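You operate a simulated robot arm through the tools that you are given. There is no shell and no other tool. Be economical: measure what you need, move in short steps, check, and stop when the job is done.

Carry out the task below with a simulated two-armed robot. There is one attempt and no reset: what you move stays moved.

JOB
Pick up the blue square with one hand, pass it to the other hand and put it on the shelf of the grey table.

The check looks at the end state, three seconds after you hand in, the way a careful person would. Anything else that was tipped, shoved, dropped, spilled or broken makes it a failure.

ROBOT AND FRAMES
Two 7-joint arms with two-finger parallel grippers on one trunk, on a base that drives. Base frame: it is fixed to the floor where the robot stands at the start and does not move with it; the origin is under the middle of the robot, x ahead of it, y to its left, z up. Units: m, degrees, N and s.
The left shoulder is at the start at [0.07, 0.13, 1.176], the right one opposite. With the tool pointing down near the work surface each hand reaches from about 0.22 to 0.52 m from the robot's upright axis, wherever it stands, measured 20 degrees to its own side. Places, roughly: blue square [0.75, -2, 1]; shelf of the grey table [-2.2, -2.4, 0.4]. Payload 1.57 kg a hand.
The tool frame of a hand sits at the grasp point between the pads (the TCP): z along the fingers, y along the line on which they close. The tips reach 0.03 m beyond it. The gripper opens to 0.08 m. The fingers are 0.017 m wide and 0.012 m thick; the gripper's body (0.04 by 0.082 m) begins 0.08 m behind the TCP.
Orientation is that of the tool frame in the base frame, as a unit quaternion [w, x, y, z]. With the fingers straight down and closing along the base's y, the tool's x points along the base's -x, its y along +y and its z along -z.

CONTROLS
- The arms move only by the tool jog_arm. It takes "left_steps", "right_steps" or both (then of equal length, played together; a hand with none holds still); each is a list of rows, each a list of 7 numbers: the shift along the base's x, y, z in m, then the turn, a rotation vector about the base's x, y, z in degrees, then the finger opening in m, from 0 to 0.08. In form: [[tx, ty, tz, wx, wy, wz, jaw], ...]. A call has 1 to 12 rows; each row shifts and turns the commanded pose from where the row before left it. A row lasts 0.2 s, in which the tool goes at most 0.05 m and 8.6 degrees; a call with a longer step from one row to the next is refused whole, and so is a gripper value outside its range. Where a pose cannot be reached the arm comes as near as it can. A force on the tool above 40 N (or 10 N above the force at the start of the call, whichever is more), or a blocked arm, ends the call early, and 0.2 s more pass. The fingers move at their own pace (about 0.108 m/s each) and stop on an object; they squeeze with about 30 N. The grip force told is the motor's: it shows also when the fingers shut on nothing. Time passes only in rows, and 0.2 s behind the last, so rows that do not move let the fingers close. It gives the time, the measured TCP pose, the force on the tool (base axes), the opening and the grip force at its end, in the units of the frame above (readings bear some noise), with the torque about the TCP (base axes, N m) and any sound that the robot's microphone picked up.
- Cameras (640 x 400 px; columns grow to the right, rows downward): "scene" is now at [0.1351, 0.0047, 1.4042]; the picture's right is [0.07, -1.00, 0.00], its down [-0.59, -0.04, -0.80] and it looks along [0.80, 0.06, -0.59] (base axes); focal length 272 px, centre (320, 200). "left" rides on the left gripper at [0.072, 0.007, -0.122] in its tool frame; the picture's right is [-0.09, 1.00, 0.00], its down [-0.84, -0.08, -0.54] and it looks along [-0.54, -0.05, 0.84] (tool axes); focal length 238 px, centre (320, 200). "right" rides on the right gripper at [0.072, -0.007, -0.122] in its tool frame; the picture's right is [0.09, 1.00, 0.00], its down [-0.84, 0.08, -0.54] and it looks along [-0.54, 0.05, 0.84] (tool axes); focal length 238 px, centre (320, 200). There is no depth. A picture from a camera that has moved, and an enlarged one, comes with that camera's place and axes in the base frame and with its lens.
- grab_frame(camera): a new picture of that camera. It takes no simulated time.
- slide_trunk(by): slides the trunk up (or, below 0, down) by that many m; the arms and the scene camera ride with it, the base frame stays. It gives what a move gives, with no picture.
- steer(legs): drives the robot by 1 to 6 legs, each [ahead, left, turn to the left] in m, m and degrees, along the robot's own axes; the way and the turn of a leg run together, so that a leg with both is an arc; at most 1.5 m and 180 degrees a leg. The arms and the cameras ride along, it lands a little off, and it stops where it bumps. It gives what a move gives.
- aim_head(pan, tilt): turns the head with the scene camera to pan (to the left, within 86 degrees either way) and tilt (down, from -29 to 69), counted from straight ahead of the robot. It gives what a move gives.
- close_up(camera, box): a new picture of the part [left, top, right, bottom] of that camera's present view, enlarged. It takes no simulated time.
- job_done(): hands the job in; it is judged then, once.

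Go step by step. Nothing tells you exact positions but the pictures and the camera data: compare them with the known pose of the tool, close in by small moves and look again before you grip or let go. The budget is 135 turns and 122 pictures, counting those below and the enlarged ones. Unless the task says otherwise, let go and move clear before handing in, and close with one line.

The tools are called after "Call:" by a JSON object that holds its "api" and its "payload". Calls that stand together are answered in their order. jog_arm: Moves the arms, as the interface text tells. Its arguments: {"type":"object","properties":{"left_steps":{"type":"array"},"right_steps":{"type":"array"}},"required":[]} The other tools are called the same way: slide_trunk (by) slides the trunk up or down; steer (legs) drives the base; aim_head (pan, tilt) turns the head that bears the scene camera; grab_frame (camera) takes a picture; close_up (camera, box) takes an enlarged picture of a part of a camera's view; job_done () hands the job in.

At the start:

```text
time_s: 0.0
left_position: [0.4002, 0.2176, 1.2106]
left_ee_rot: [0.001, -0.002, 1.0, -0.001]
left_force: [0.3, 0.2, 0.3]
left_ft_torque: [0.01, -0.01, 0.0]
left_gripper_width: 0.0801
left_finger_force: 0.0
right_position: [0.4148, -0.1299, 1.1886]
right_ee_rot: [0.001, 0.001, 1.0, 0.0]
right_force: [-0.3, -0.4, -0.1]
right_ft_torque: [0.01, 0.01, -0.01]
right_gripper_width: 0.08
right_finger_force: 0.0
trunk travel left (down, up): [-0.814, 0.126]
robot x, y, heading: [-0.0013, -0.0015, 0.3]
head pan, tilt: [4.2, 36.4]
```

scene: 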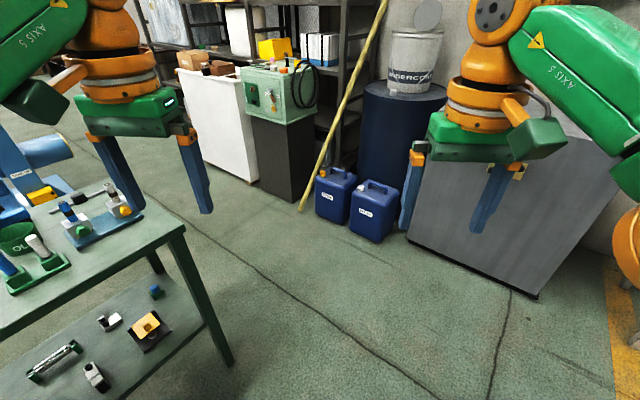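
right: 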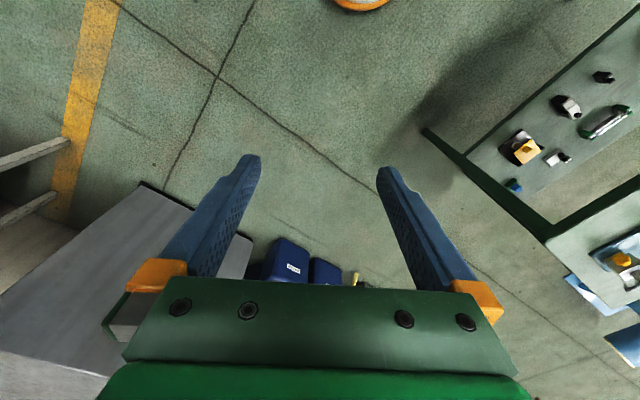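
left: 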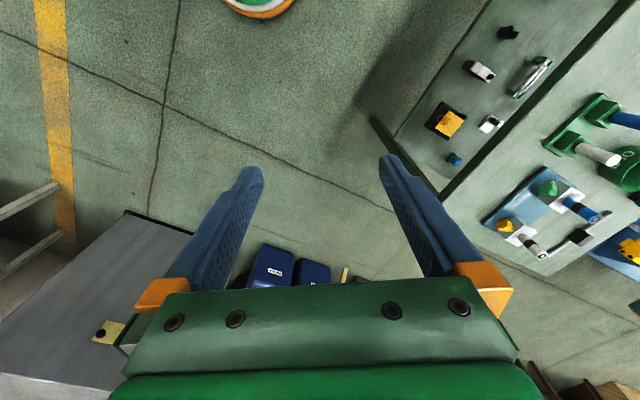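

The start view shows a green table at left and clutter ahead; the blue square should be to the right of me. I turn the head to look there.

Call:
{"api": "aim_head", "payload": {"pan": -70, "tilt": 25}}

Call:
{"api": "grab_frame", "payload": {"camera": "scene"}}

```text
time_s: 1.5
left_position: [0.3999, 0.2166, 1.211]
left_ee_rot: [0.001, -0.001, 1.0, -0.001]
left_force: [-0.5, 0.0, -0.2]
left_ft_torque: [0.0, 0.03, -0.06]
left_gripper_width: 0.0802
left_finger_force: 0.0
right_position: [0.415, -0.1303, 1.1875]
right_ee_rot: [0.001, 0.001, 1.0, 0.001]
right_force: [-0.1, -1.2, 0.1]
right_ft_torque: [-0.01, -0.01, 0.0]
right_gripper_width: 0.0799
right_finger_force: 0.0
trunk travel left (down, up): [-0.814, 0.126]
robot x, y, heading: [0.0015, 0.0001, -0.2]
head pan, tilt: [-70.0, 25.0]
```

```text
118 pictures are left
camera scene: at [0.0797, -0.0883, 1.4222], right [-0.94, -0.34, 0.0], down [-0.15, 0.4, -0.91], along [0.31, -0.85, -0.42], focal length 272 px, centre (320, 200)
```

scene: 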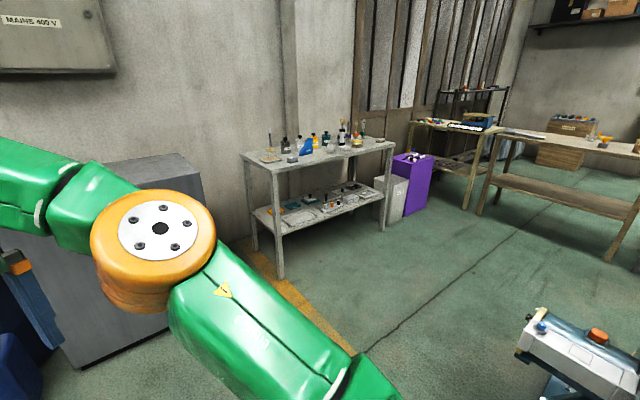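

A grey-wood table stands where the blue square should be. I enlarge it.

Call:
{"api": "close_up", "payload": {"camera": "scene", "box": [230, 100, 410, 212]}}

Call:
{"api": "close_up", "payload": {"camera": "scene", "box": [380, 60, 640, 222]}}

```text
3.56 times, centred on (320, 156) of scene
camera zoom: at [0.0797, -0.0883, 1.4222], right [-0.94, -0.34, 0.0], down [-0.15, 0.4, -0.91], along [0.31, -0.85, -0.42], focal length 967 px, centre (320, 356)
```

zoom: 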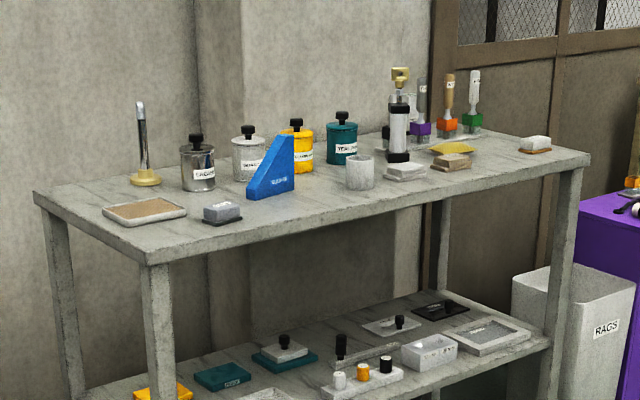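

```text
2.46 times, centred on (510, 141) of scene
camera zoom: at [0.0797, -0.0883, 1.4222], right [-0.94, -0.34, 0.0], down [-0.15, 0.4, -0.91], along [0.31, -0.85, -0.42], focal length 670 px, centre (-148, 345)
```

zoom: 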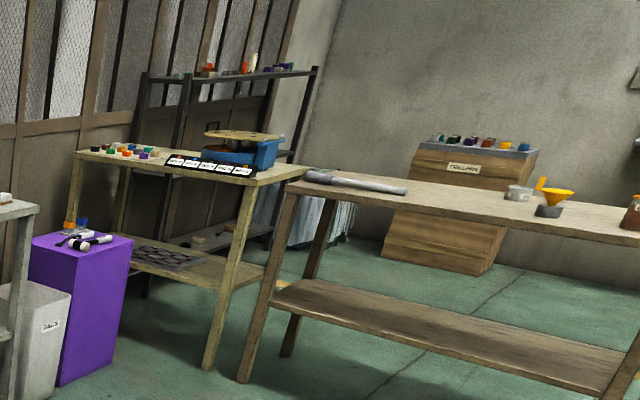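

The blue square is a wedge-like engineer's square standing on the grey-white table (about [0.84, -1.86, 0.9]). I look at my base footprint and nearby obstacles before driving.

Call:
{"api": "aim_head", "payload": {"pan": -84, "tilt": 62}}

Call:
{"api": "grab_frame", "payload": {"camera": "scene"}}

Call:
{"api": "aim_head", "payload": {"pan": -86, "tilt": 20}}

Call:
{"api": "grab_frame", "payload": {"camera": "scene"}}

```text
time_s: 2.5
left_position: [0.4009, 0.2174, 1.2097]
left_ee_rot: [0.001, -0.001, 1.0, 0.0]
left_force: [0.4, 0.3, -0.6]
left_ft_torque: [-0.02, -0.03, -0.02]
left_gripper_width: 0.0798
left_finger_force: 0.0
right_position: [0.4141, -0.1301, 1.1874]
right_ee_rot: [0.001, 0.001, 1.0, 0.001]
right_force: [-0.1, -0.6, -0.7]
right_ft_torque: [-0.05, -0.01, 0.02]
right_gripper_width: 0.0801
right_finger_force: 0.1
trunk travel left (down, up): [-0.814, 0.126]
robot x, y, heading: [0.0013, -0.0008, 0.2]
head pan, tilt: [-84.0, 62.0]
```

```text
115 pictures are left
camera scene: at [0.0548, -0.0658, 1.3699], right [-0.99, -0.1, 0.0], down [-0.09, 0.88, -0.47], along [0.05, -0.47, -0.88], focal length 272 px, centre (320, 200)
```

scene: 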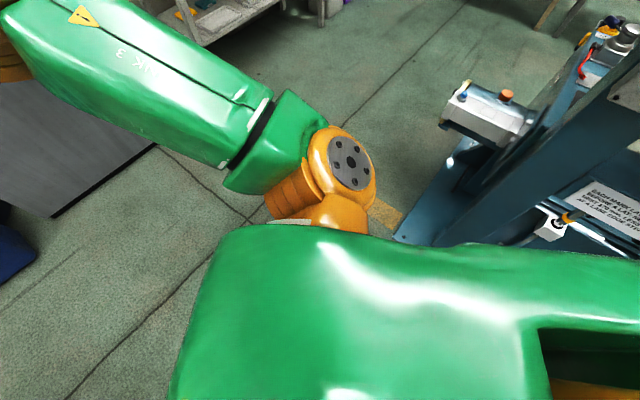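

```text
time_s: 3.6
left_position: [0.3993, 0.2168, 1.2118]
left_ee_rot: [0.0, 0.0, 1.0, 0.0]
left_force: [-0.5, -1.3, 0.2]
left_ft_torque: [-0.01, -0.01, 0.0]
left_gripper_width: 0.08
left_finger_force: 0.0
right_position: [0.4138, -0.1301, 1.1868]
right_ee_rot: [0.001, 0.001, 1.0, 0.001]
right_force: [-0.5, -0.7, 0.1]
right_ft_torque: [-0.02, 0.0, 0.02]
right_gripper_width: 0.08
right_finger_force: 0.1
trunk travel left (down, up): [-0.814, 0.126]
robot x, y, heading: [0.0041, -0.0031, 0.1]
head pan, tilt: [-85.9, 20.0]
```

```text
114 pictures are left
camera scene: at [0.0547, -0.0946, 1.4302], right [-1.0, -0.07, 0.0], down [-0.02, 0.34, -0.94], along [0.07, -0.94, -0.34], focal length 272 px, centre (320, 200)
```

scene: 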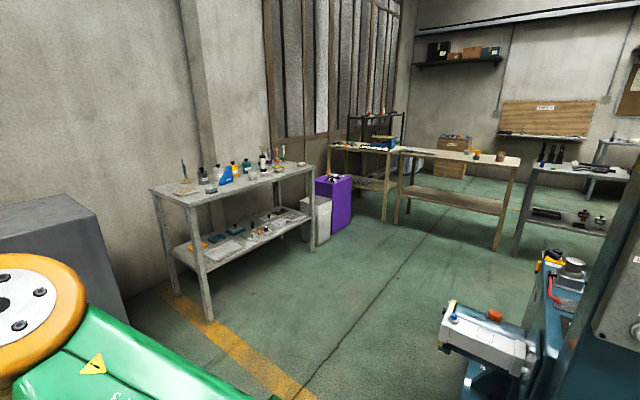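

The target is the grey steel table at the right of this view (about px 599,227); a lathe stands close on my right, so I drive forward a bit first, then sideways and turn to face the square's table (its front faces about heading -33°).

Call:
{"api": "steer", "payload": {"legs": [[0.3, 0, 0], [0, -0.85, 0], [0, 0, -33]]}}

Call:
{"api": "aim_head", "payload": {"pan": -15, "tilt": 35}}

Call:
{"api": "grab_frame", "payload": {"camera": "scene"}}

```text
time_s: 11.3
left_position: [0.7583, -0.8764, 1.2104]
left_ee_rot: [0.0, 0.276, 0.961, -0.001]
left_force: [0.1, 0.0, 0.2]
left_ft_torque: [-0.04, 0.01, 0.01]
left_gripper_width: 0.0801
left_finger_force: 0.0
right_position: [0.5875, -1.1791, 1.1867]
right_ee_rot: [0.001, 0.277, 0.961, 0.0]
right_force: [-0.6, -0.4, 0.3]
right_ft_torque: [-0.04, -0.02, 0.0]
right_gripper_width: 0.0801
right_finger_force: 0.0
trunk travel left (down, up): [-0.814, 0.126]
robot x, y, heading: [0.3029, -0.8498, -31.7]
head pan, tilt: [-85.9, 20.0]
```

```text
time_s: 12.7
left_position: [0.7573, -0.8784, 1.21]
left_ee_rot: [0.001, 0.276, 0.961, 0.0]
left_force: [0.2, -0.3, 0.4]
left_ft_torque: [0.0, 0.0, 0.04]
left_gripper_width: 0.0801
left_finger_force: 0.2
right_position: [0.5856, -1.1807, 1.1877]
right_ee_rot: [0.001, 0.278, 0.961, 0.0]
right_force: [0.1, -0.7, 0.2]
right_ft_torque: [0.01, 0.01, -0.03]
right_gripper_width: 0.0799
right_finger_force: 0.0
trunk travel left (down, up): [-0.814, 0.126]
robot x, y, heading: [0.3029, -0.8489, -32.2]
head pan, tilt: [-15.0, 35.0]
```

```text
113 pictures are left
camera scene: at [0.4041, -0.9428, 1.4064], right [-0.73, -0.68, 0.0], down [-0.39, 0.42, -0.82], along [0.56, -0.6, -0.57], focal length 272 px, centre (320, 200)
```

scene: 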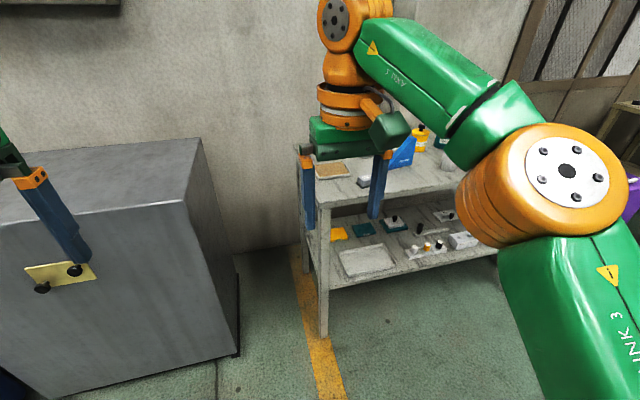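

The table front runs parallel to my current facing; table top is near z 0.86, the square about 1.1 m ahead and 0.66 m to the right. I sidestep right, come a bit closer, raise the trunk a little, and look.

Call:
{"api": "slide_trunk", "payload": {"by": 0.1}}

Call:
{"api": "steer", "payload": {"legs": [[0, -0.5, 0], [0.3, 0, 0]]}}

Call:
{"api": "aim_head", "payload": {"pan": 0, "tilt": 45}}

Call:
{"api": "grab_frame", "payload": {"camera": "scene"}}

Call:
{"api": "grab_frame", "payload": {"camera": "right"}}

```text
time_s: 14.1
left_position: [0.7583, -0.8776, 1.3114]
left_ee_rot: [0.0, 0.276, 0.961, 0.0]
left_force: [-1.1, -0.3, 0.6]
left_ft_torque: [0.0, 0.04, 0.0]
left_gripper_width: 0.0801
left_finger_force: 0.1
right_position: [0.5858, -1.181, 1.2859]
right_ee_rot: [0.0, 0.277, 0.961, 0.001]
right_force: [-0.4, -0.1, -0.4]
right_ft_torque: [-0.02, 0.01, -0.01]
right_gripper_width: 0.0801
right_finger_force: 0.0
trunk travel left (down, up): [-0.914, 0.026]
robot x, y, heading: [0.3044, -0.8461, -32.1]
head pan, tilt: [-15.0, 35.0]
```

```text
time_s: 18.7
left_position: [0.7492, -1.4599, 1.3121]
left_ee_rot: [0.001, 0.272, 0.962, 0.0]
left_force: [-0.9, -0.1, -0.2]
left_ft_torque: [0.02, -0.04, -0.01]
left_gripper_width: 0.0802
left_finger_force: 0.1
right_position: [0.5807, -1.7633, 1.2882]
right_ee_rot: [0.003, 0.273, 0.962, 0.0]
right_force: [-0.6, -0.3, -0.1]
right_ft_torque: [-0.01, -0.02, 0.02]
right_gripper_width: 0.0798
right_finger_force: 0.0
trunk travel left (down, up): [-0.914, 0.026]
robot x, y, heading: [0.2998, -1.4405, -31.5]
head pan, tilt: [-15.0, 35.0]
```

```text
time_s: 19.5
left_position: [0.7525, -1.4628, 1.3119]
left_ee_rot: [0.001, 0.271, 0.963, -0.001]
left_force: [-0.3, -0.2, -0.6]
left_ft_torque: [-0.01, 0.03, 0.0]
left_gripper_width: 0.0801
left_finger_force: 0.2
right_position: [0.5828, -1.7661, 1.2874]
right_ee_rot: [0.002, 0.273, 0.962, 0.001]
right_force: [0.1, -1.0, -0.6]
right_ft_torque: [0.02, -0.02, 0.03]
right_gripper_width: 0.08
right_finger_force: 0.1
trunk travel left (down, up): [-0.914, 0.026]
robot x, y, heading: [0.2995, -1.4357, -31.7]
head pan, tilt: [0.0, 45.0]
```

```text
112 pictures are left
camera scene: at [0.4077, -1.5081, 1.4917], right [-0.52, -0.85, 0.0], down [-0.6, 0.37, -0.71], along [0.6, -0.37, -0.71], focal length 272 px, centre (320, 200)
```

scene: 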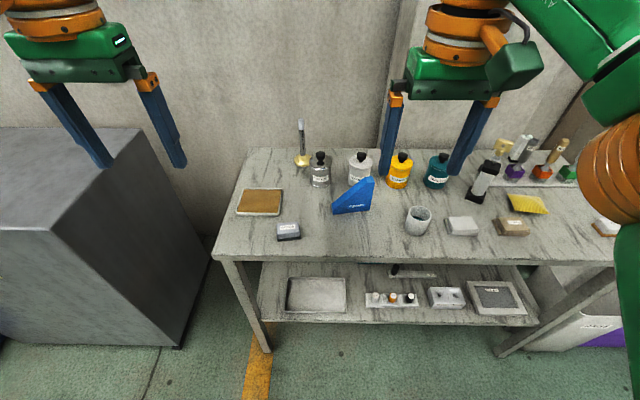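

```text
111 pictures are left
camera right: at [0.5179, -1.7335, 1.4084], right [0.44, 0.9, 0.0], down [0.75, -0.37, 0.54], along [0.49, -0.24, -0.84], focal length 238 px, centre (320, 200)
```

right: 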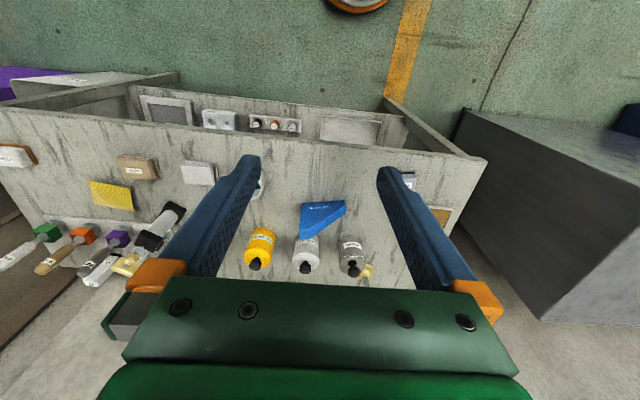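

Call:
{"api": "close_up", "payload": {"camera": "scene", "box": [260, 140, 460, 265]}}

Call:
{"api": "close_up", "payload": {"camera": "right", "box": [230, 160, 430, 285]}}

```text
3.20 times, centred on (360, 202) of scene
camera zoom: at [0.4077, -1.5081, 1.4917], right [-0.52, -0.85, 0.0], down [-0.6, 0.37, -0.71], along [0.6, -0.37, -0.71], focal length 871 px, centre (192, 192)
```

zoom: 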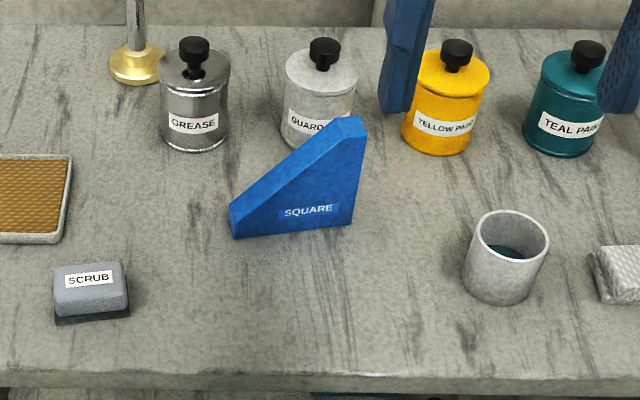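

```text
3.20 times, centred on (330, 222) of right
camera zoom: at [0.5179, -1.7335, 1.4084], right [0.44, 0.9, 0.0], down [0.75, -0.37, 0.54], along [0.49, -0.24, -0.84], focal length 763 px, centre (288, 128)
```

zoom: 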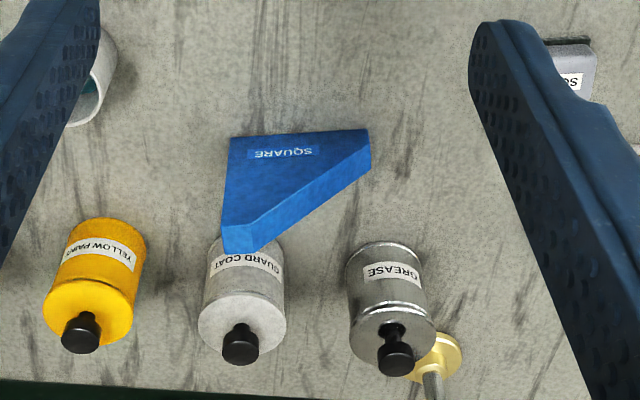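

The blue square stands upright with its tall vertical edge on my right and its slope to the left: about 0.107 × 0.11 m and 0.022 m thick, with the table top near z 0.90. The plan is to pick it with the left hand from above, leaning left, and later have the right hand take it from the tall edge. I check the base footprint and sidestep right so the left arm faces it.

Call:
{"api": "steer", "payload": {"legs": [[0, -0.27, 0]]}}

Call:
{"api": "aim_head", "payload": {"pan": 0, "tilt": 69}}

Call:
{"api": "grab_frame", "payload": {"camera": "scene"}}

Call:
{"api": "grab_frame", "payload": {"camera": "left"}}

```text
time_s: 21.4
left_position: [0.6137, -1.6864, 1.3106]
left_ee_rot: [0.0, 0.267, 0.964, -0.002]
left_force: [0.7, -0.6, -0.4]
left_ft_torque: [0.01, -0.01, 0.02]
left_gripper_width: 0.0801
left_finger_force: 0.2
right_position: [0.4467, -1.9901, 1.2878]
right_ee_rot: [0.0, 0.269, 0.963, 0.0]
right_force: [-0.2, 0.1, 0.4]
right_ft_torque: [-0.03, -0.02, 0.03]
right_gripper_width: 0.0801
right_finger_force: 0.0
trunk travel left (down, up): [-0.914, 0.026]
robot x, y, heading: [0.1568, -1.6651, -31.3]
head pan, tilt: [0.0, 45.0]
```

```text
time_s: 22.2
left_position: [0.6116, -1.6897, 1.3106]
left_ee_rot: [0.0, 0.267, 0.964, 0.0]
left_force: [-0.9, -0.1, 0.2]
left_ft_torque: [0.02, -0.02, 0.03]
left_gripper_width: 0.0802
left_finger_force: 0.0
right_position: [0.4452, -1.9954, 1.2868]
right_ee_rot: [0.001, 0.269, 0.963, 0.001]
right_force: [0.4, 0.0, 0.3]
right_ft_torque: [0.0, 0.02, 0.0]
right_gripper_width: 0.0802
right_finger_force: 0.0
trunk travel left (down, up): [-0.914, 0.026]
robot x, y, heading: [0.1589, -1.673, -31.1]
head pan, tilt: [0.0, 68.8]
```

```text
108 pictures are left
camera scene: at [0.2456, -1.7258, 1.4628], right [-0.52, -0.86, 0.0], down [-0.8, 0.48, -0.36], along [0.31, -0.19, -0.93], focal length 272 px, centre (320, 200)
```

scene: 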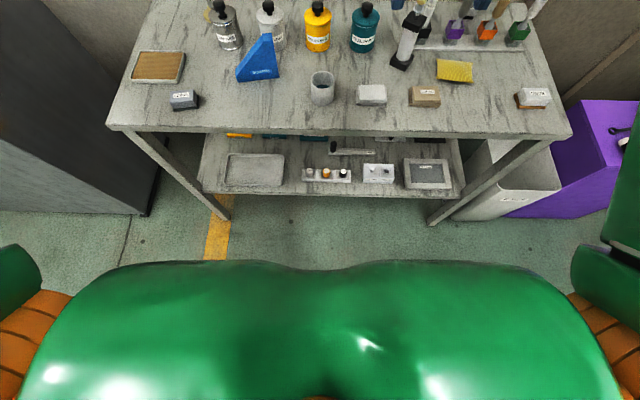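

```text
107 pictures are left
camera left: at [0.5533, -1.6484, 1.433], right [0.59, 0.81, 0.0], down [0.68, -0.5, 0.54], along [0.44, -0.32, -0.84], focal length 238 px, centre (320, 200)
```

left: 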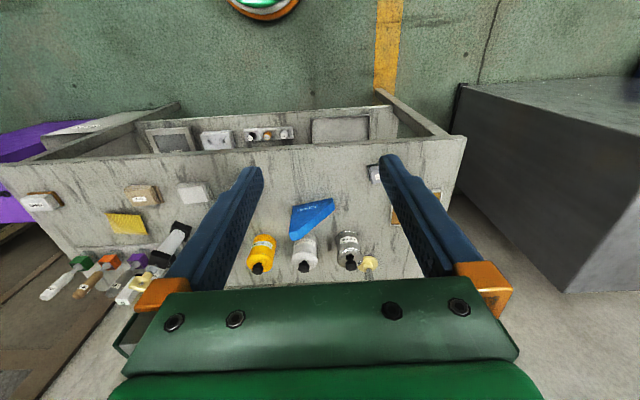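

My base rim reaches about 0.25 m ahead and the table edge will remain clear. I drive forward 0.18 m, then look again.

Call:
{"api": "steer", "payload": {"legs": [[0.18, 0, 0]]}}

Call:
{"api": "aim_head", "payload": {"pan": 15, "tilt": 55}}

Call:
{"api": "grab_frame", "payload": {"camera": "scene"}}

Call:
{"api": "close_up", "payload": {"camera": "left", "box": [220, 160, 420, 285]}}

```text
time_s: 23.8
left_position: [0.76, -1.7795, 1.3134]
left_ee_rot: [0.002, 0.268, 0.964, 0.0]
left_force: [-1.1, 1.1, 0.3]
left_ft_torque: [-0.03, -0.06, -0.01]
left_gripper_width: 0.0798
left_finger_force: 0.0
right_position: [0.5913, -2.0836, 1.2896]
right_ee_rot: [0.003, 0.269, 0.963, 0.0]
right_force: [-0.3, 0.5, 0.8]
right_ft_torque: [-0.04, -0.05, 0.01]
right_gripper_width: 0.0799
right_finger_force: 0.0
trunk travel left (down, up): [-0.914, 0.026]
robot x, y, heading: [0.3069, -1.7616, -31.5]
head pan, tilt: [0.0, 68.8]
```

```text
time_s: 24.5
left_position: [0.7626, -1.7815, 1.3106]
left_ee_rot: [0.0, 0.269, 0.963, -0.001]
left_force: [-0.1, 0.1, 0.2]
left_ft_torque: [0.01, -0.01, 0.01]
left_gripper_width: 0.08
left_finger_force: 0.1
right_position: [0.5953, -2.0864, 1.2883]
right_ee_rot: [0.002, 0.27, 0.963, 0.0]
right_force: [-0.1, 0.2, -0.1]
right_ft_torque: [0.01, -0.02, 0.03]
right_gripper_width: 0.0801
right_finger_force: 0.2
trunk travel left (down, up): [-0.914, 0.026]
robot x, y, heading: [0.3065, -1.7606, -31.4]
head pan, tilt: [15.0, 55.0]
```

```text
106 pictures are left
camera scene: at [0.418, -1.8078, 1.4782], right [-0.28, -0.96, 0.0], down [-0.79, 0.23, -0.57], along [0.55, -0.16, -0.82], focal length 272 px, centre (320, 200)
```

scene: 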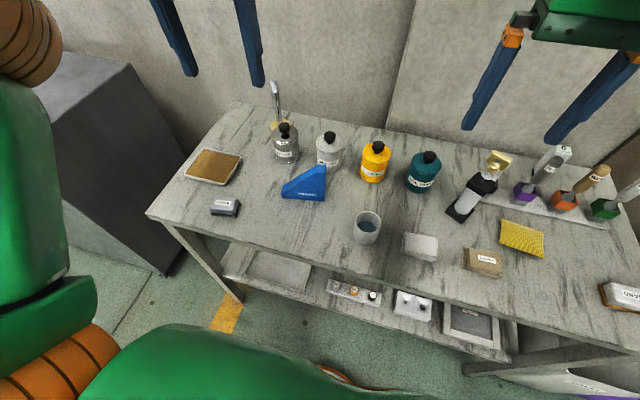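

```text
3.20 times, centred on (320, 222) of left
camera zoom: at [0.7045, -1.7397, 1.433], right [0.59, 0.8, 0.0], down [0.68, -0.5, 0.54], along [0.44, -0.32, -0.84], focal length 763 px, centre (320, 128)
```

zoom: 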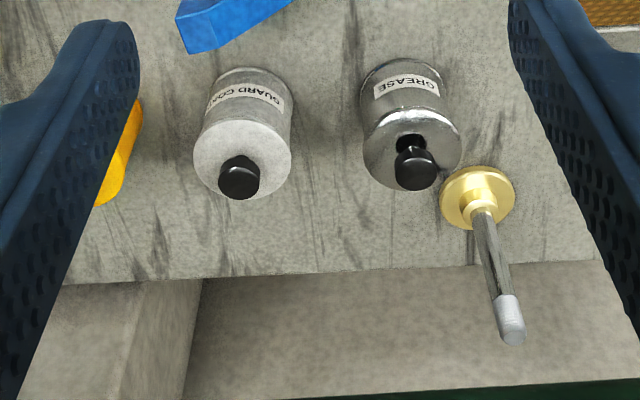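

The prediction of the square's corner at [0.796, -1.921, 0.905] matches the new view. I turn the left hand (yaw -81°, then lean 25° to the left) while still high.

Call:
{"api": "jog_arm", "payload": {"left_steps": [[0.007, -0.007, 0, 0, 0, -8.07, 0.08], [0.007, -0.007, 0, 0, 0, -8.07, 0.08], [0.007, -0.007, 0, 0, 0, -8.07, 0.08], [0.007, -0.007, 0, 0, 0, -8.07, 0.08], [0.007, -0.007, 0, 0, 0, -8.07, 0.08], [0.007, -0.007, 0, 0, 0, -8.07, 0.08], [0.007, -0.007, 0, 0, 0, -8.07, 0.08], [0.007, -0.007, 0, 0, 0, -8.07, 0.08], [0.007, -0.007, 0, 0, 0, -8.07, 0.08], [0.007, -0.007, 0, 0, 0, -8.07, 0.08]]}}

Call:
{"api": "jog_arm", "payload": {"left_steps": [[0, 0, -0.02, -7.72, 3.13, 0, 0.08], [0, 0, -0.02, -7.72, 3.13, 0, 0.08], [0, 0, -0.02, -7.72, 3.13, 0, 0.08], [0, 0, -0.02, 0, 0, 0, 0.08], [0, 0, 0, 0, 0, 0, 0.08]]}}

Call:
{"api": "grab_frame", "payload": {"camera": "scene"}}

Call:
{"api": "grab_frame", "payload": {"camera": "left"}}

```text
time_s: 26.7
left_position: [0.6051, -1.8392, 1.2112]
left_ee_rot: [0.0, 0.828, 0.561, -0.001]
left_force: [0.3, 0.1, 0.0]
left_ft_torque: [0.03, -0.01, 0.02]
left_gripper_width: 0.0802
left_finger_force: 0.0
left hand out of reach, approached as far as the arm can: row 1, 2, 3, 4, 5, 6, 7, 8, 9, 10
right_position: [0.5953, -2.0861, 1.287]
right_ee_rot: [0.002, 0.27, 0.963, 0.0]
right_force: [-0.1, -0.1, 0.1]
right_ft_torque: [0.0, 0.02, -0.01]
right_gripper_width: 0.0798
right_finger_force: 0.0
trunk travel left (down, up): [-0.914, 0.026]
robot x, y, heading: [0.3056, -1.7569, -31.3]
head pan, tilt: [15.0, 55.0]
```

```text
time_s: 27.9
left_position: [0.5829, -1.8757, 1.1633]
left_ee_rot: [0.121, 0.808, 0.548, -0.181]
left_force: [-1.0, -0.8, -0.3]
left_ft_torque: [0.0, -0.02, 0.03]
left_gripper_width: 0.0797
left_finger_force: 0.0
left hand out of reach, approached as far as the arm can: row 2, 3, 4
right_position: [0.5973, -2.085, 1.2878]
right_ee_rot: [0.0, 0.27, 0.963, -0.001]
right_force: [0.7, 0.4, 0.2]
right_ft_torque: [-0.02, -0.04, 0.0]
right_gripper_width: 0.0802
right_finger_force: 0.0
trunk travel left (down, up): [-0.914, 0.026]
robot x, y, heading: [0.3094, -1.7577, -31.2]
head pan, tilt: [15.0, 55.0]
```

```text
104 pictures are left
camera scene: at [0.4191, -1.8075, 1.4781], right [-0.28, -0.96, 0.0], down [-0.79, 0.23, -0.57], along [0.55, -0.16, -0.82], focal length 272 px, centre (320, 200)
```

scene: 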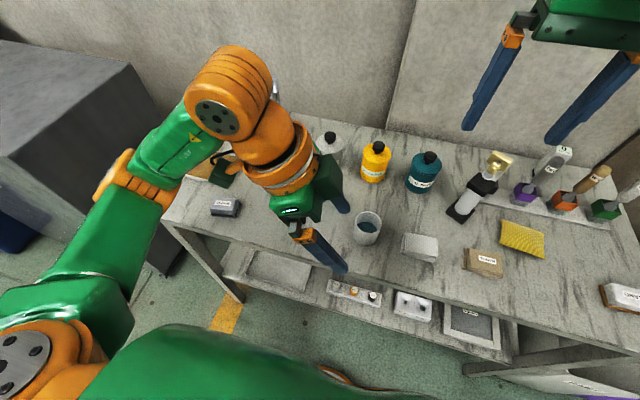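

```text
103 pictures are left
camera left: at [0.6328, -1.7705, 1.243], right [0.89, -0.45, 0.04], down [-0.26, -0.46, 0.85], along [-0.36, -0.77, -0.53], focal length 238 px, centre (320, 200)
```

left: 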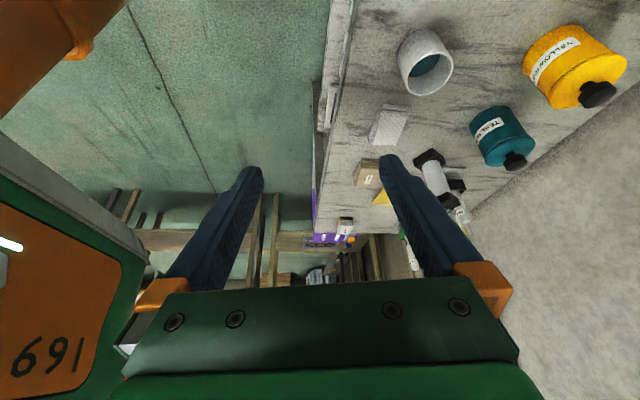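

The orientation is right, but the hand fell back since it began at the edge of reach. I move it out to the pre-grasp point above the square.

Call:
{"api": "jog_arm", "payload": {"left_steps": [[0.042, 0.004, -0.0095, 0, 0, 0, 0.08], [0.042, 0.004, -0.0095, 0, 0, 0, 0.08], [0.042, 0.004, -0.0095, 0, 0, 0, 0.08], [0.042, 0.004, -0.0095, 0, 0, 0, 0.08], [0.042, 0.004, -0.0095, 0, 0, 0, 0.08], [0.042, 0.004, -0.0095, 0, 0, 0, 0.08], [0, 0, 0, 0, 0, 0, 0.08]]}}

Call:
{"api": "grab_frame", "payload": {"camera": "scene"}}

Call:
{"api": "grab_frame", "payload": {"camera": "left"}}

```text
time_s: 29.5
left_position: [0.5826, -1.8768, 1.1631]
left_ee_rot: [0.12, 0.808, 0.548, -0.181]
left_force: [-0.2, 0.5, -1.2]
left_ft_torque: [0.0, 0.0, 0.01]
left_gripper_width: 0.0802
left_finger_force: 0.0
left hand out of reach, approached as far as the arm can: row 1, 2, 3, 4, 5, 6
right_position: [0.5956, -2.086, 1.2867]
right_ee_rot: [0.001, 0.27, 0.963, 0.001]
right_force: [-0.7, -0.5, 0.7]
right_ft_torque: [0.01, 0.01, 0.0]
right_gripper_width: 0.0797
right_finger_force: 0.0
trunk travel left (down, up): [-0.914, 0.026]
robot x, y, heading: [0.308, -1.7614, -31.5]
head pan, tilt: [15.0, 55.0]
```

```text
102 pictures are left
camera scene: at [0.4186, -1.8083, 1.4782], right [-0.28, -0.96, 0.0], down [-0.79, 0.23, -0.57], along [0.55, -0.16, -0.82], focal length 272 px, centre (320, 200)
```

scene: 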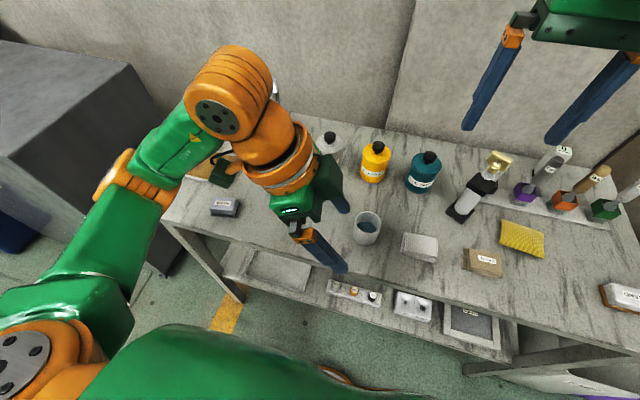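

```text
101 pictures are left
camera left: at [0.6324, -1.7712, 1.2432], right [0.89, -0.45, 0.04], down [-0.27, -0.46, 0.85], along [-0.36, -0.77, -0.53], focal length 238 px, centre (320, 200)
```

left: 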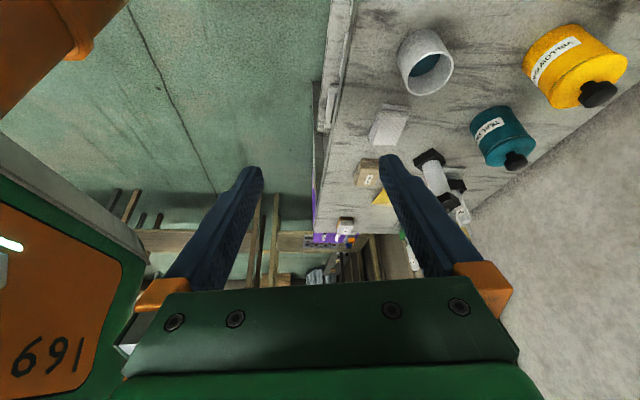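

The hand is stuck at a joint limit with this yaw. I undo the lean and yaw, pulling in a bit, and then try the opposite yaw.

Call:
{"api": "jog_arm", "payload": {"left_steps": [[0, 0, 0.01, 7.72, -3.13, 0, 0.08], [0, 0, 0.01, 7.72, -3.13, 0, 0.08], [0, 0, 0.01, 7.72, -3.13, 0, 0.08], [0.01, 0.01, 0, 0, 0, 8.07, 0.08], [0.01, 0.01, 0, 0, 0, 8.07, 0.08], [0.01, 0.01, 0, 0, 0, 8.07, 0.08], [0.01, 0.01, 0, 0, 0, 8.07, 0.08], [0.01, 0.01, 0, 0, 0, 8.07, 0.08], [0.01, 0.01, 0, 0, 0, 8.07, 0.08], [0.01, 0.01, 0, 0, 0, 8.07, 0.08], [0.01, 0.01, 0, 0, 0, 8.07, 0.08], [0.01, 0.01, 0, 0, 0, 8.07, 0.08]]}}

Call:
{"api": "jog_arm", "payload": {"left_steps": [[0, 0, 0, 0, 0, 8.07, 0.08], [0, 0, 0, 0, 0, 8.5, 0.08], [0, 0, 0, 0, 0, 8.5, 0.08], [0, 0, 0, 0, 0, 8.5, 0.08], [0, 0, 0, 0, 0, 8.5, 0.08], [0, 0, 0, 0, 0, 8.5, 0.08], [0, 0, 0, 0, 0, 8.5, 0.08], [0, 0, 0, 0, 0, 8.5, 0.08], [0, 0, 0, 0, 0, 8.5, 0.08], [0, 0, 0, 0, 0, 8.5, 0.08], [0, 0, 0, 0, 0, 8.5, 0.08], [0, 0, 0, 0, 0, 8.5, 0.08]]}}

Call:
{"api": "grab_frame", "payload": {"camera": "scene"}}

```text
time_s: 32.1
left_position: [0.674, -1.785, 1.193]
left_ee_rot: [0.001, 0.335, 0.942, -0.001]
left_force: [0.0, -0.3, 0.8]
left_ft_torque: [0.0, 0.02, 0.01]
left_gripper_width: 0.0801
left_finger_force: 0.1
right_position: [0.5962, -2.0861, 1.2872]
right_ee_rot: [0.001, 0.269, 0.963, 0.0]
right_force: [-0.2, 0.1, -0.1]
right_ft_torque: [0.0, -0.01, 0.01]
right_gripper_width: 0.08
right_finger_force: 0.0
trunk travel left (down, up): [-0.914, 0.026]
robot x, y, heading: [0.307, -1.7597, -31.1]
head pan, tilt: [15.0, 55.0]
```

```text
time_s: 34.7
left_position: [0.6721, -1.7855, 1.1926]
left_ee_rot: [0.001, -0.519, 0.855, 0.0]
left_force: [-0.7, 0.3, 0.3]
left_ft_torque: [-0.02, 0.01, -0.01]
left_gripper_width: 0.08
left_finger_force: 0.0
right_position: [0.5957, -2.087, 1.2867]
right_ee_rot: [0.001, 0.271, 0.963, 0.001]
right_force: [-0.7, 0.7, -0.5]
right_ft_torque: [0.0, -0.03, 0.01]
right_gripper_width: 0.0799
right_finger_force: 0.1
trunk travel left (down, up): [-0.914, 0.026]
robot x, y, heading: [0.3089, -1.7602, -31.4]
head pan, tilt: [15.0, 55.0]
```

```text
100 pictures are left
camera scene: at [0.4186, -1.8082, 1.4782], right [-0.28, -0.96, 0.0], down [-0.79, 0.23, -0.57], along [0.55, -0.16, -0.82], focal length 272 px, centre (320, 200)
```

scene: 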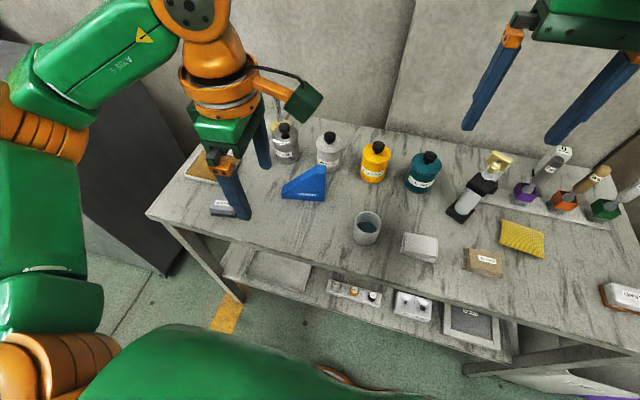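

The opposite yaw works without trouble. I finish the yaw (+5.4°), lean 25°, and move toward the pre-grasp point.

Call:
{"api": "jog_arm", "payload": {"left_steps": [[0, 0, 0, 0, 0, 5.4, 0.08], [0, 0, 0, -7.72, 3.13, 0, 0.08], [0, 0, 0, -7.72, 3.13, 0, 0.08], [0, 0, 0, -7.72, 3.13, 0, 0.08], [0.027, -0.011, -0.014, 0, 0, 0, 0.08], [0.027, -0.011, -0.014, 0, 0, 0, 0.08], [0.027, -0.011, -0.014, 0, 0, 0, 0.08], [0.027, -0.011, -0.014, 0, 0, 0, 0.08], [0.027, -0.011, -0.014, 0, 0, 0, 0.08], [0.027, -0.011, -0.014, 0, 0, 0, 0.08], [0, 0, 0, 0, 0, 0, 0.08]]}}

Call:
{"api": "grab_frame", "payload": {"camera": "scene"}}

Call:
{"api": "grab_frame", "payload": {"camera": "left"}}

```text
time_s: 37.1
left_position: [0.8306, -1.8486, 1.1084]
left_ee_rot: [-0.178, -0.544, 0.811, -0.121]
left_force: [0.4, 0.7, -0.5]
left_ft_torque: [-0.01, -0.03, -0.02]
left_gripper_width: 0.0799
left_finger_force: 0.0
left hand out of reach, approached as far as the arm can: row 10
right_position: [0.5959, -2.0867, 1.2881]
right_ee_rot: [0.002, 0.27, 0.963, 0.0]
right_force: [-0.4, 0.3, 0.0]
right_ft_torque: [-0.03, 0.02, 0.03]
right_gripper_width: 0.0802
right_finger_force: 0.1
trunk travel left (down, up): [-0.914, 0.026]
robot x, y, heading: [0.3077, -1.7542, -31.5]
head pan, tilt: [15.0, 55.0]
```

```text
99 pictures are left
camera scene: at [0.4181, -1.808, 1.4782], right [-0.28, -0.96, 0.0], down [-0.79, 0.23, -0.57], along [0.55, -0.16, -0.82], focal length 272 px, centre (320, 200)
```

scene: 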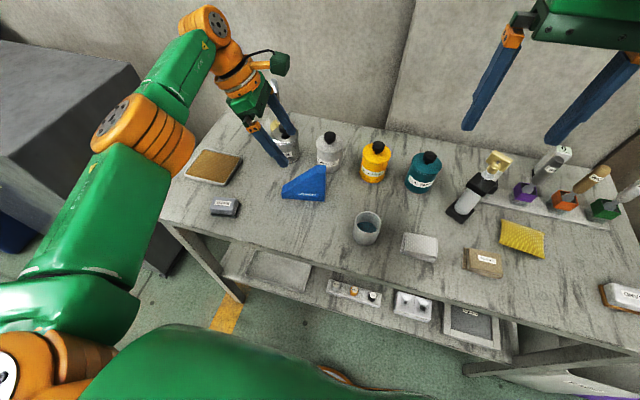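

```text
98 pictures are left
camera left: at [0.8195, -1.8601, 1.2492], right [-0.89, 0.46, -0.04], down [0.45, 0.88, 0.14], along [0.1, 0.11, -0.99], focal length 238 px, centre (320, 200)
```

left: 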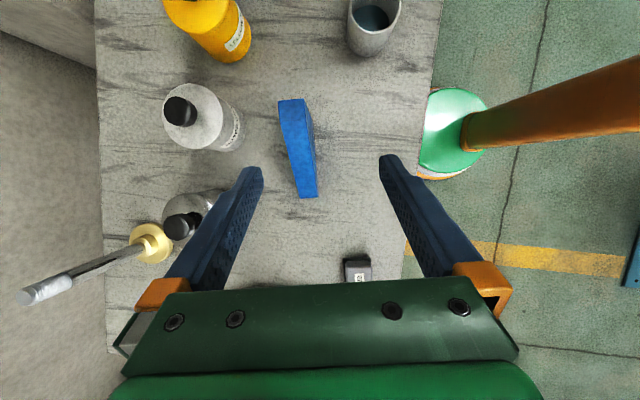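

From the wrist camera the plate is about 0.024 m further out than the hand's mid-plane and the tall edge 0.079 m to the right. I'm near full reach, so I drive 0.05 m closer and re-check.

Call:
{"api": "steer", "payload": {"legs": [[0.05, 0, 0]]}}

Call:
{"api": "grab_frame", "payload": {"camera": "left"}}

```text
time_s: 38.0
left_position: [0.8672, -1.8695, 1.1127]
left_ee_rot: [-0.177, -0.544, 0.811, -0.124]
left_force: [-0.3, 1.2, 0.0]
left_ft_torque: [-0.04, -0.07, 0.03]
left_gripper_width: 0.08
left_finger_force: 0.1
right_position: [0.6292, -2.1077, 1.2915]
right_ee_rot: [0.005, 0.27, 0.963, 0.0]
right_force: [-1.1, 0.4, 0.3]
right_ft_torque: [-0.05, -0.07, -0.02]
right_gripper_width: 0.0799
right_finger_force: 0.1
trunk travel left (down, up): [-0.914, 0.026]
robot x, y, heading: [0.3488, -1.7851, -31.5]
head pan, tilt: [15.0, 55.0]
```

```text
97 pictures are left
camera left: at [0.8545, -1.8807, 1.2531], right [-0.89, 0.45, -0.05], down [0.44, 0.89, 0.14], along [0.11, 0.1, -0.99], focal length 238 px, centre (320, 200)
```

left: 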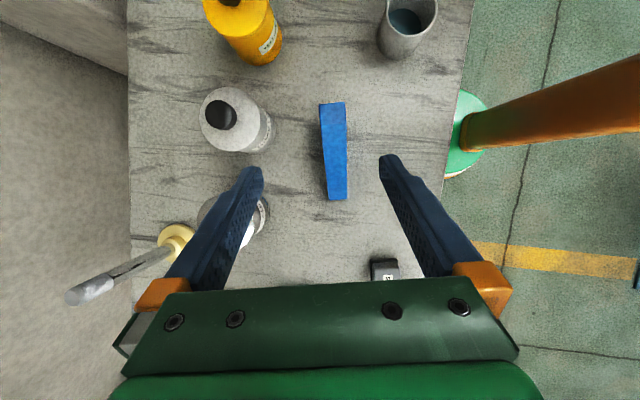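

The plate is parallel to the fingers, now 0.0145 m toward me from the mid-plane and the tall edge 0.073 m right. I align and descend three quarters of the way along the finger axis.

Call:
{"api": "jog_arm", "payload": {"left_steps": [[-0.01, 0.014, 0, 0, 0, 0, 0.08], [-0.004, -0.01, -0.023, 0, 0, 0, 0.08], [-0.004, -0.01, -0.023, 0, 0, 0, 0.08], [-0.004, -0.01, -0.023, 0, 0, 0, 0.08], [-0.004, -0.01, -0.023, 0, 0, 0, 0.08], [0, 0, 0, 0, 0, 0, 0.08]]}}

Call:
{"api": "grab_frame", "payload": {"camera": "left"}}

Call:
{"api": "close_up", "payload": {"camera": "scene", "box": [180, 80, 420, 230]}}

```text
time_s: 39.4
left_position: [0.8484, -1.9007, 1.0152]
left_ee_rot: [-0.178, -0.544, 0.811, -0.122]
left_force: [-0.3, 0.3, 0.1]
left_ft_torque: [-0.01, -0.01, -0.01]
left_gripper_width: 0.0802
left_finger_force: 0.0
right_position: [0.6367, -2.1113, 1.2881]
right_ee_rot: [0.002, 0.27, 0.963, 0.0]
right_force: [-0.8, 1.1, -0.8]
right_ft_torque: [-0.01, 0.02, -0.02]
right_gripper_width: 0.0801
right_finger_force: 0.1
trunk travel left (down, up): [-0.914, 0.026]
robot x, y, heading: [0.3506, -1.7856, -31.2]
head pan, tilt: [15.0, 55.0]
```

```text
96 pictures are left
camera left: at [0.8367, -1.912, 1.1572], right [-0.89, 0.45, -0.04], down [0.44, 0.88, 0.14], along [0.1, 0.11, -0.99], focal length 238 px, centre (320, 200)
```

left: 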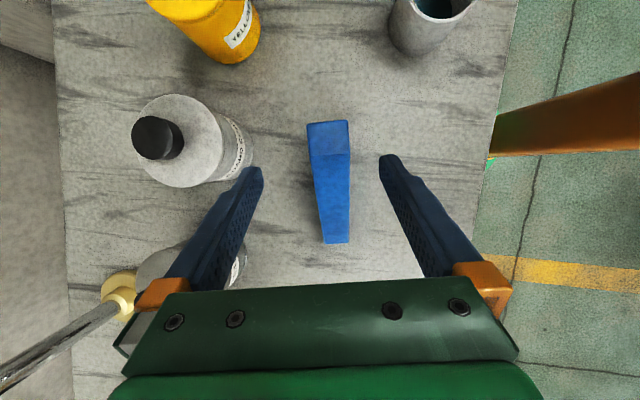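

```text
2.67 times, centred on (300, 155) of scene
camera zoom: at [0.4603, -1.834, 1.4782], right [-0.28, -0.96, 0.0], down [-0.79, 0.23, -0.57], along [0.55, -0.16, -0.82], focal length 726 px, centre (373, 320)
```

zoom: 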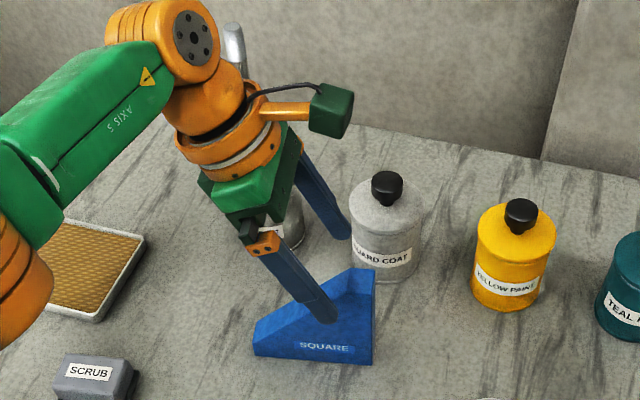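

The plate is between the fingers, 0.008 m off the mid-plane toward me; the guard-coat can clears the far finger by about 1 cm, so I narrow the opening slightly, centre, finish the descent and close.

Call:
{"api": "jog_arm", "payload": {"left_steps": [[-0.0074, 0.003, 0, 0, 0, 0, 0.064], [-0.003, -0.0065, -0.0125, 0, 0, 0, 0.064], [-0.003, -0.0065, -0.0125, 0, 0, 0, 0.064], [0, 0, 0, 0, 0, 0, 0.064]]}}

Call:
{"api": "grab_frame", "payload": {"camera": "left"}}

Call:
{"api": "close_up", "payload": {"camera": "scene", "box": [180, 80, 420, 230]}}

```text
time_s: 40.4
left_position: [0.836, -1.9108, 0.9909]
left_ee_rot: [-0.179, -0.545, 0.81, -0.121]
left_force: [-0.7, -0.2, 0.0]
left_ft_torque: [-0.02, 0.0, 0.01]
left_gripper_width: 0.0641
left_finger_force: 0.3
right_position: [0.6373, -2.1126, 1.2869]
right_ee_rot: [0.001, 0.269, 0.963, 0.001]
right_force: [-0.9, 0.2, 1.1]
right_ft_torque: [0.02, 0.0, 0.03]
right_gripper_width: 0.08
right_finger_force: 0.0
trunk travel left (down, up): [-0.914, 0.026]
robot x, y, heading: [0.3508, -1.7878, -31.4]
head pan, tilt: [15.0, 55.0]
```

```text
94 pictures are left
camera left: at [0.8241, -1.9219, 1.1317], right [-0.89, 0.45, -0.04], down [0.44, 0.89, 0.14], along [0.1, 0.11, -0.99], focal length 238 px, centre (320, 200)
```

left: 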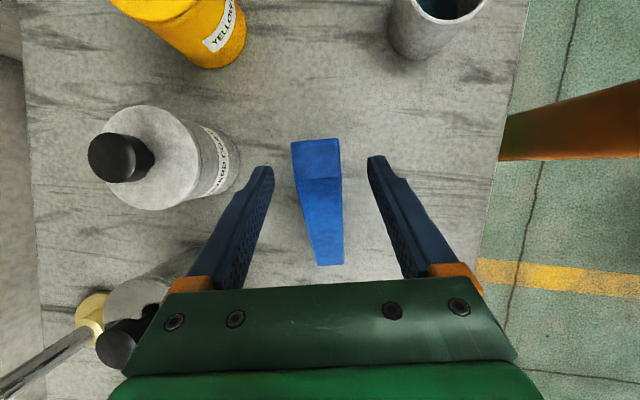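

```text
2.67 times, centred on (300, 155) of scene
camera zoom: at [0.4612, -1.8338, 1.4782], right [-0.28, -0.96, 0.0], down [-0.79, 0.23, -0.57], along [0.55, -0.16, -0.82], focal length 726 px, centre (373, 320)
```

zoom: 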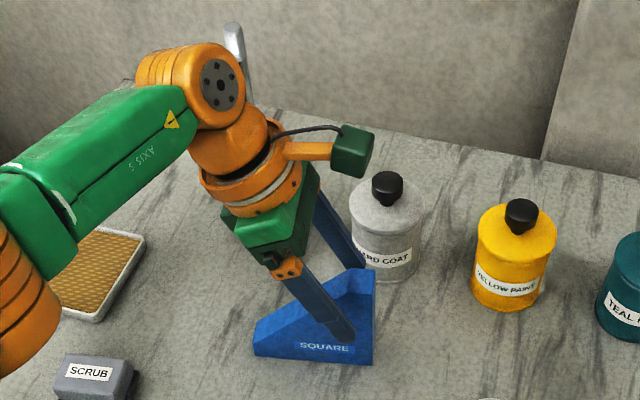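

The fingers straddle the upper plate evenly enough. I close now.

Call:
{"api": "jog_arm", "payload": {"left_steps": [[0, 0, 0, 0, 0, 0, 0.04], [0, 0, 0, 0, 0, 0, 0.02], [0, 0, 0, 0, 0, 0, 0.0], [0, 0, 0, 0, 0, 0, 0.0]]}}

Call:
{"api": "grab_frame", "payload": {"camera": "left"}}

```text
time_s: 41.4
left_position: [0.836, -1.9103, 0.9913]
left_ee_rot: [-0.178, -0.545, 0.811, -0.12]
left_force: [1.0, -0.8, 0.8]
left_ft_torque: [-0.02, 0.02, 0.02]
left_gripper_width: 0.0276
left_finger_force: 29.9
right_position: [0.6382, -2.1129, 1.2879]
right_ee_rot: [0.001, 0.27, 0.963, 0.0]
right_force: [0.5, 0.6, -0.6]
right_ft_torque: [-0.01, 0.02, 0.01]
right_gripper_width: 0.08
right_finger_force: 0.0
trunk travel left (down, up): [-0.914, 0.026]
robot x, y, heading: [0.3503, -1.7872, -31.3]
head pan, tilt: [15.0, 55.0]
```

```text
92 pictures are left
camera left: at [0.8241, -1.9222, 1.1318], right [-0.89, 0.45, -0.04], down [0.44, 0.88, 0.14], along [0.1, 0.11, -0.99], focal length 238 px, centre (320, 200)
```

left: 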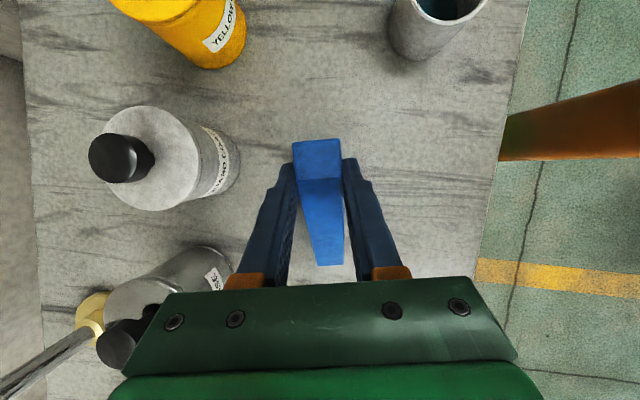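

Gripped at 0.0276 m. I lift it slowly.

Call:
{"api": "jog_arm", "payload": {"left_steps": [[0, 0, 0.015, 0, 0, 0, 0.0], [0, 0, 0.03, 0, 0, 0, 0.0], [0, 0, 0.03, 0, 0, 0, 0.0], [0, 0, 0.03, 0, 0, 0, 0.0], [-0.01, 0.005, 0.03, 0, 0, 0, 0.0], [-0.01, 0.005, 0.02, 0, 0, 0, 0.0], [0, 0, 0, 0, 0, 0, 0.0]]}}

Call:
{"api": "grab_frame", "payload": {"camera": "scene"}}

Call:
{"api": "grab_frame", "payload": {"camera": "left"}}

```text
time_s: 43.0
left_position: [0.8159, -1.9005, 1.1459]
left_ee_rot: [-0.178, -0.545, 0.811, -0.122]
left_force: [0.1, 0.8, -2.9]
left_ft_torque: [-0.02, 0.0, -0.02]
left_gripper_width: 0.0272
left_finger_force: 29.6
right_position: [0.6389, -2.1129, 1.288]
right_ee_rot: [0.001, 0.269, 0.963, 0.002]
right_force: [-0.9, 0.0, 0.3]
right_ft_torque: [0.04, -0.01, 0.0]
right_gripper_width: 0.0799
right_finger_force: 0.1
trunk travel left (down, up): [-0.914, 0.026]
robot x, y, heading: [0.3505, -1.787, -31.1]
head pan, tilt: [15.0, 55.0]
```

```text
91 pictures are left
camera scene: at [0.4621, -1.8344, 1.4781], right [-0.28, -0.96, 0.0], down [-0.79, 0.23, -0.57], along [0.55, -0.16, -0.82], focal length 272 px, centre (320, 200)
```

scene: 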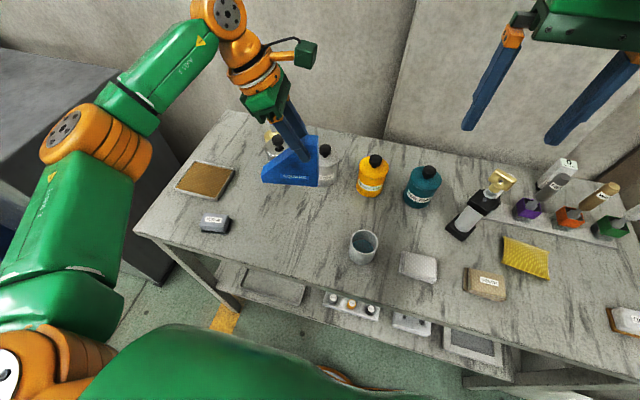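

```text
90 pictures are left
camera left: at [0.8045, -1.9121, 1.2874], right [-0.89, 0.45, -0.04], down [0.44, 0.88, 0.14], along [0.1, 0.11, -0.99], focal length 238 px, centre (320, 200)
```

left: 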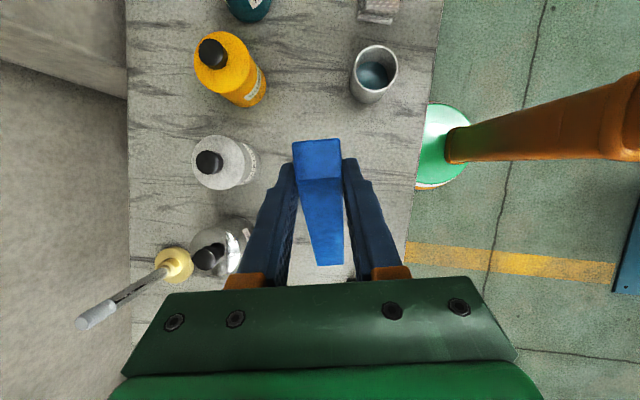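

The square is held firmly (about 3 N) and nothing else moved. I back away 0.4 m to do the handover in free space.

Call:
{"api": "steer", "payload": {"legs": [[-0.4, 0, 0]]}}

Call:
{"api": "aim_head", "payload": {"pan": 0, "tilt": 40}}

Call:
{"api": "grab_frame", "payload": {"camera": "scene"}}

```text
time_s: 45.5
left_position: [0.4754, -1.6933, 1.145]
left_ee_rot: [-0.18, -0.545, 0.81, -0.12]
left_force: [0.0, 0.0, -2.1]
left_ft_torque: [-0.02, 0.0, -0.01]
left_gripper_width: 0.0275
left_finger_force: 30.0
right_position: [0.2982, -1.9057, 1.2867]
right_ee_rot: [0.0, 0.269, 0.963, 0.001]
right_force: [0.7, -1.1, -0.1]
right_ft_torque: [0.01, 0.02, -0.02]
right_gripper_width: 0.0801
right_finger_force: 0.0
trunk travel left (down, up): [-0.914, 0.026]
robot x, y, heading: [0.0061, -1.5803, -31.2]
head pan, tilt: [15.0, 55.0]
```

```text
time_s: 46.3
left_position: [0.4737, -1.6923, 1.1452]
left_ee_rot: [-0.179, -0.545, 0.81, -0.12]
left_force: [-0.1, -0.1, -1.6]
left_ft_torque: [-0.02, 0.01, -0.01]
left_gripper_width: 0.0273
left_finger_force: 29.9
right_position: [0.2969, -1.905, 1.2877]
right_ee_rot: [0.002, 0.269, 0.963, 0.0]
right_force: [-0.5, 0.6, 0.0]
right_ft_torque: [-0.02, -0.01, 0.0]
right_gripper_width: 0.0799
right_finger_force: 0.0
trunk travel left (down, up): [-0.914, 0.026]
robot x, y, heading: [0.0117, -1.5803, -31.0]
head pan, tilt: [0.0, 40.0]
```

```text
89 pictures are left
camera scene: at [0.1233, -1.6505, 1.4987], right [-0.52, -0.86, 0.0], down [-0.55, 0.33, -0.77], along [0.65, -0.4, -0.64], focal length 272 px, centre (320, 200)
```

scene: 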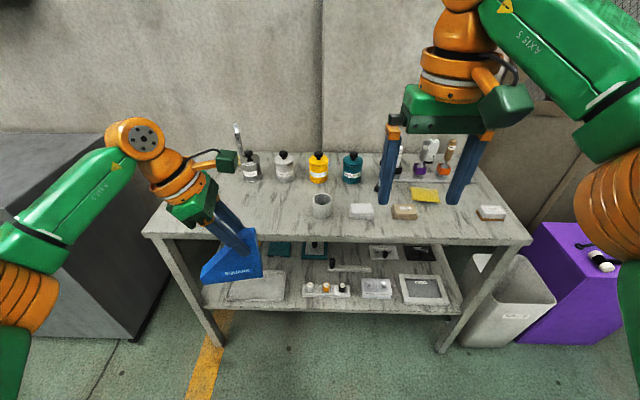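

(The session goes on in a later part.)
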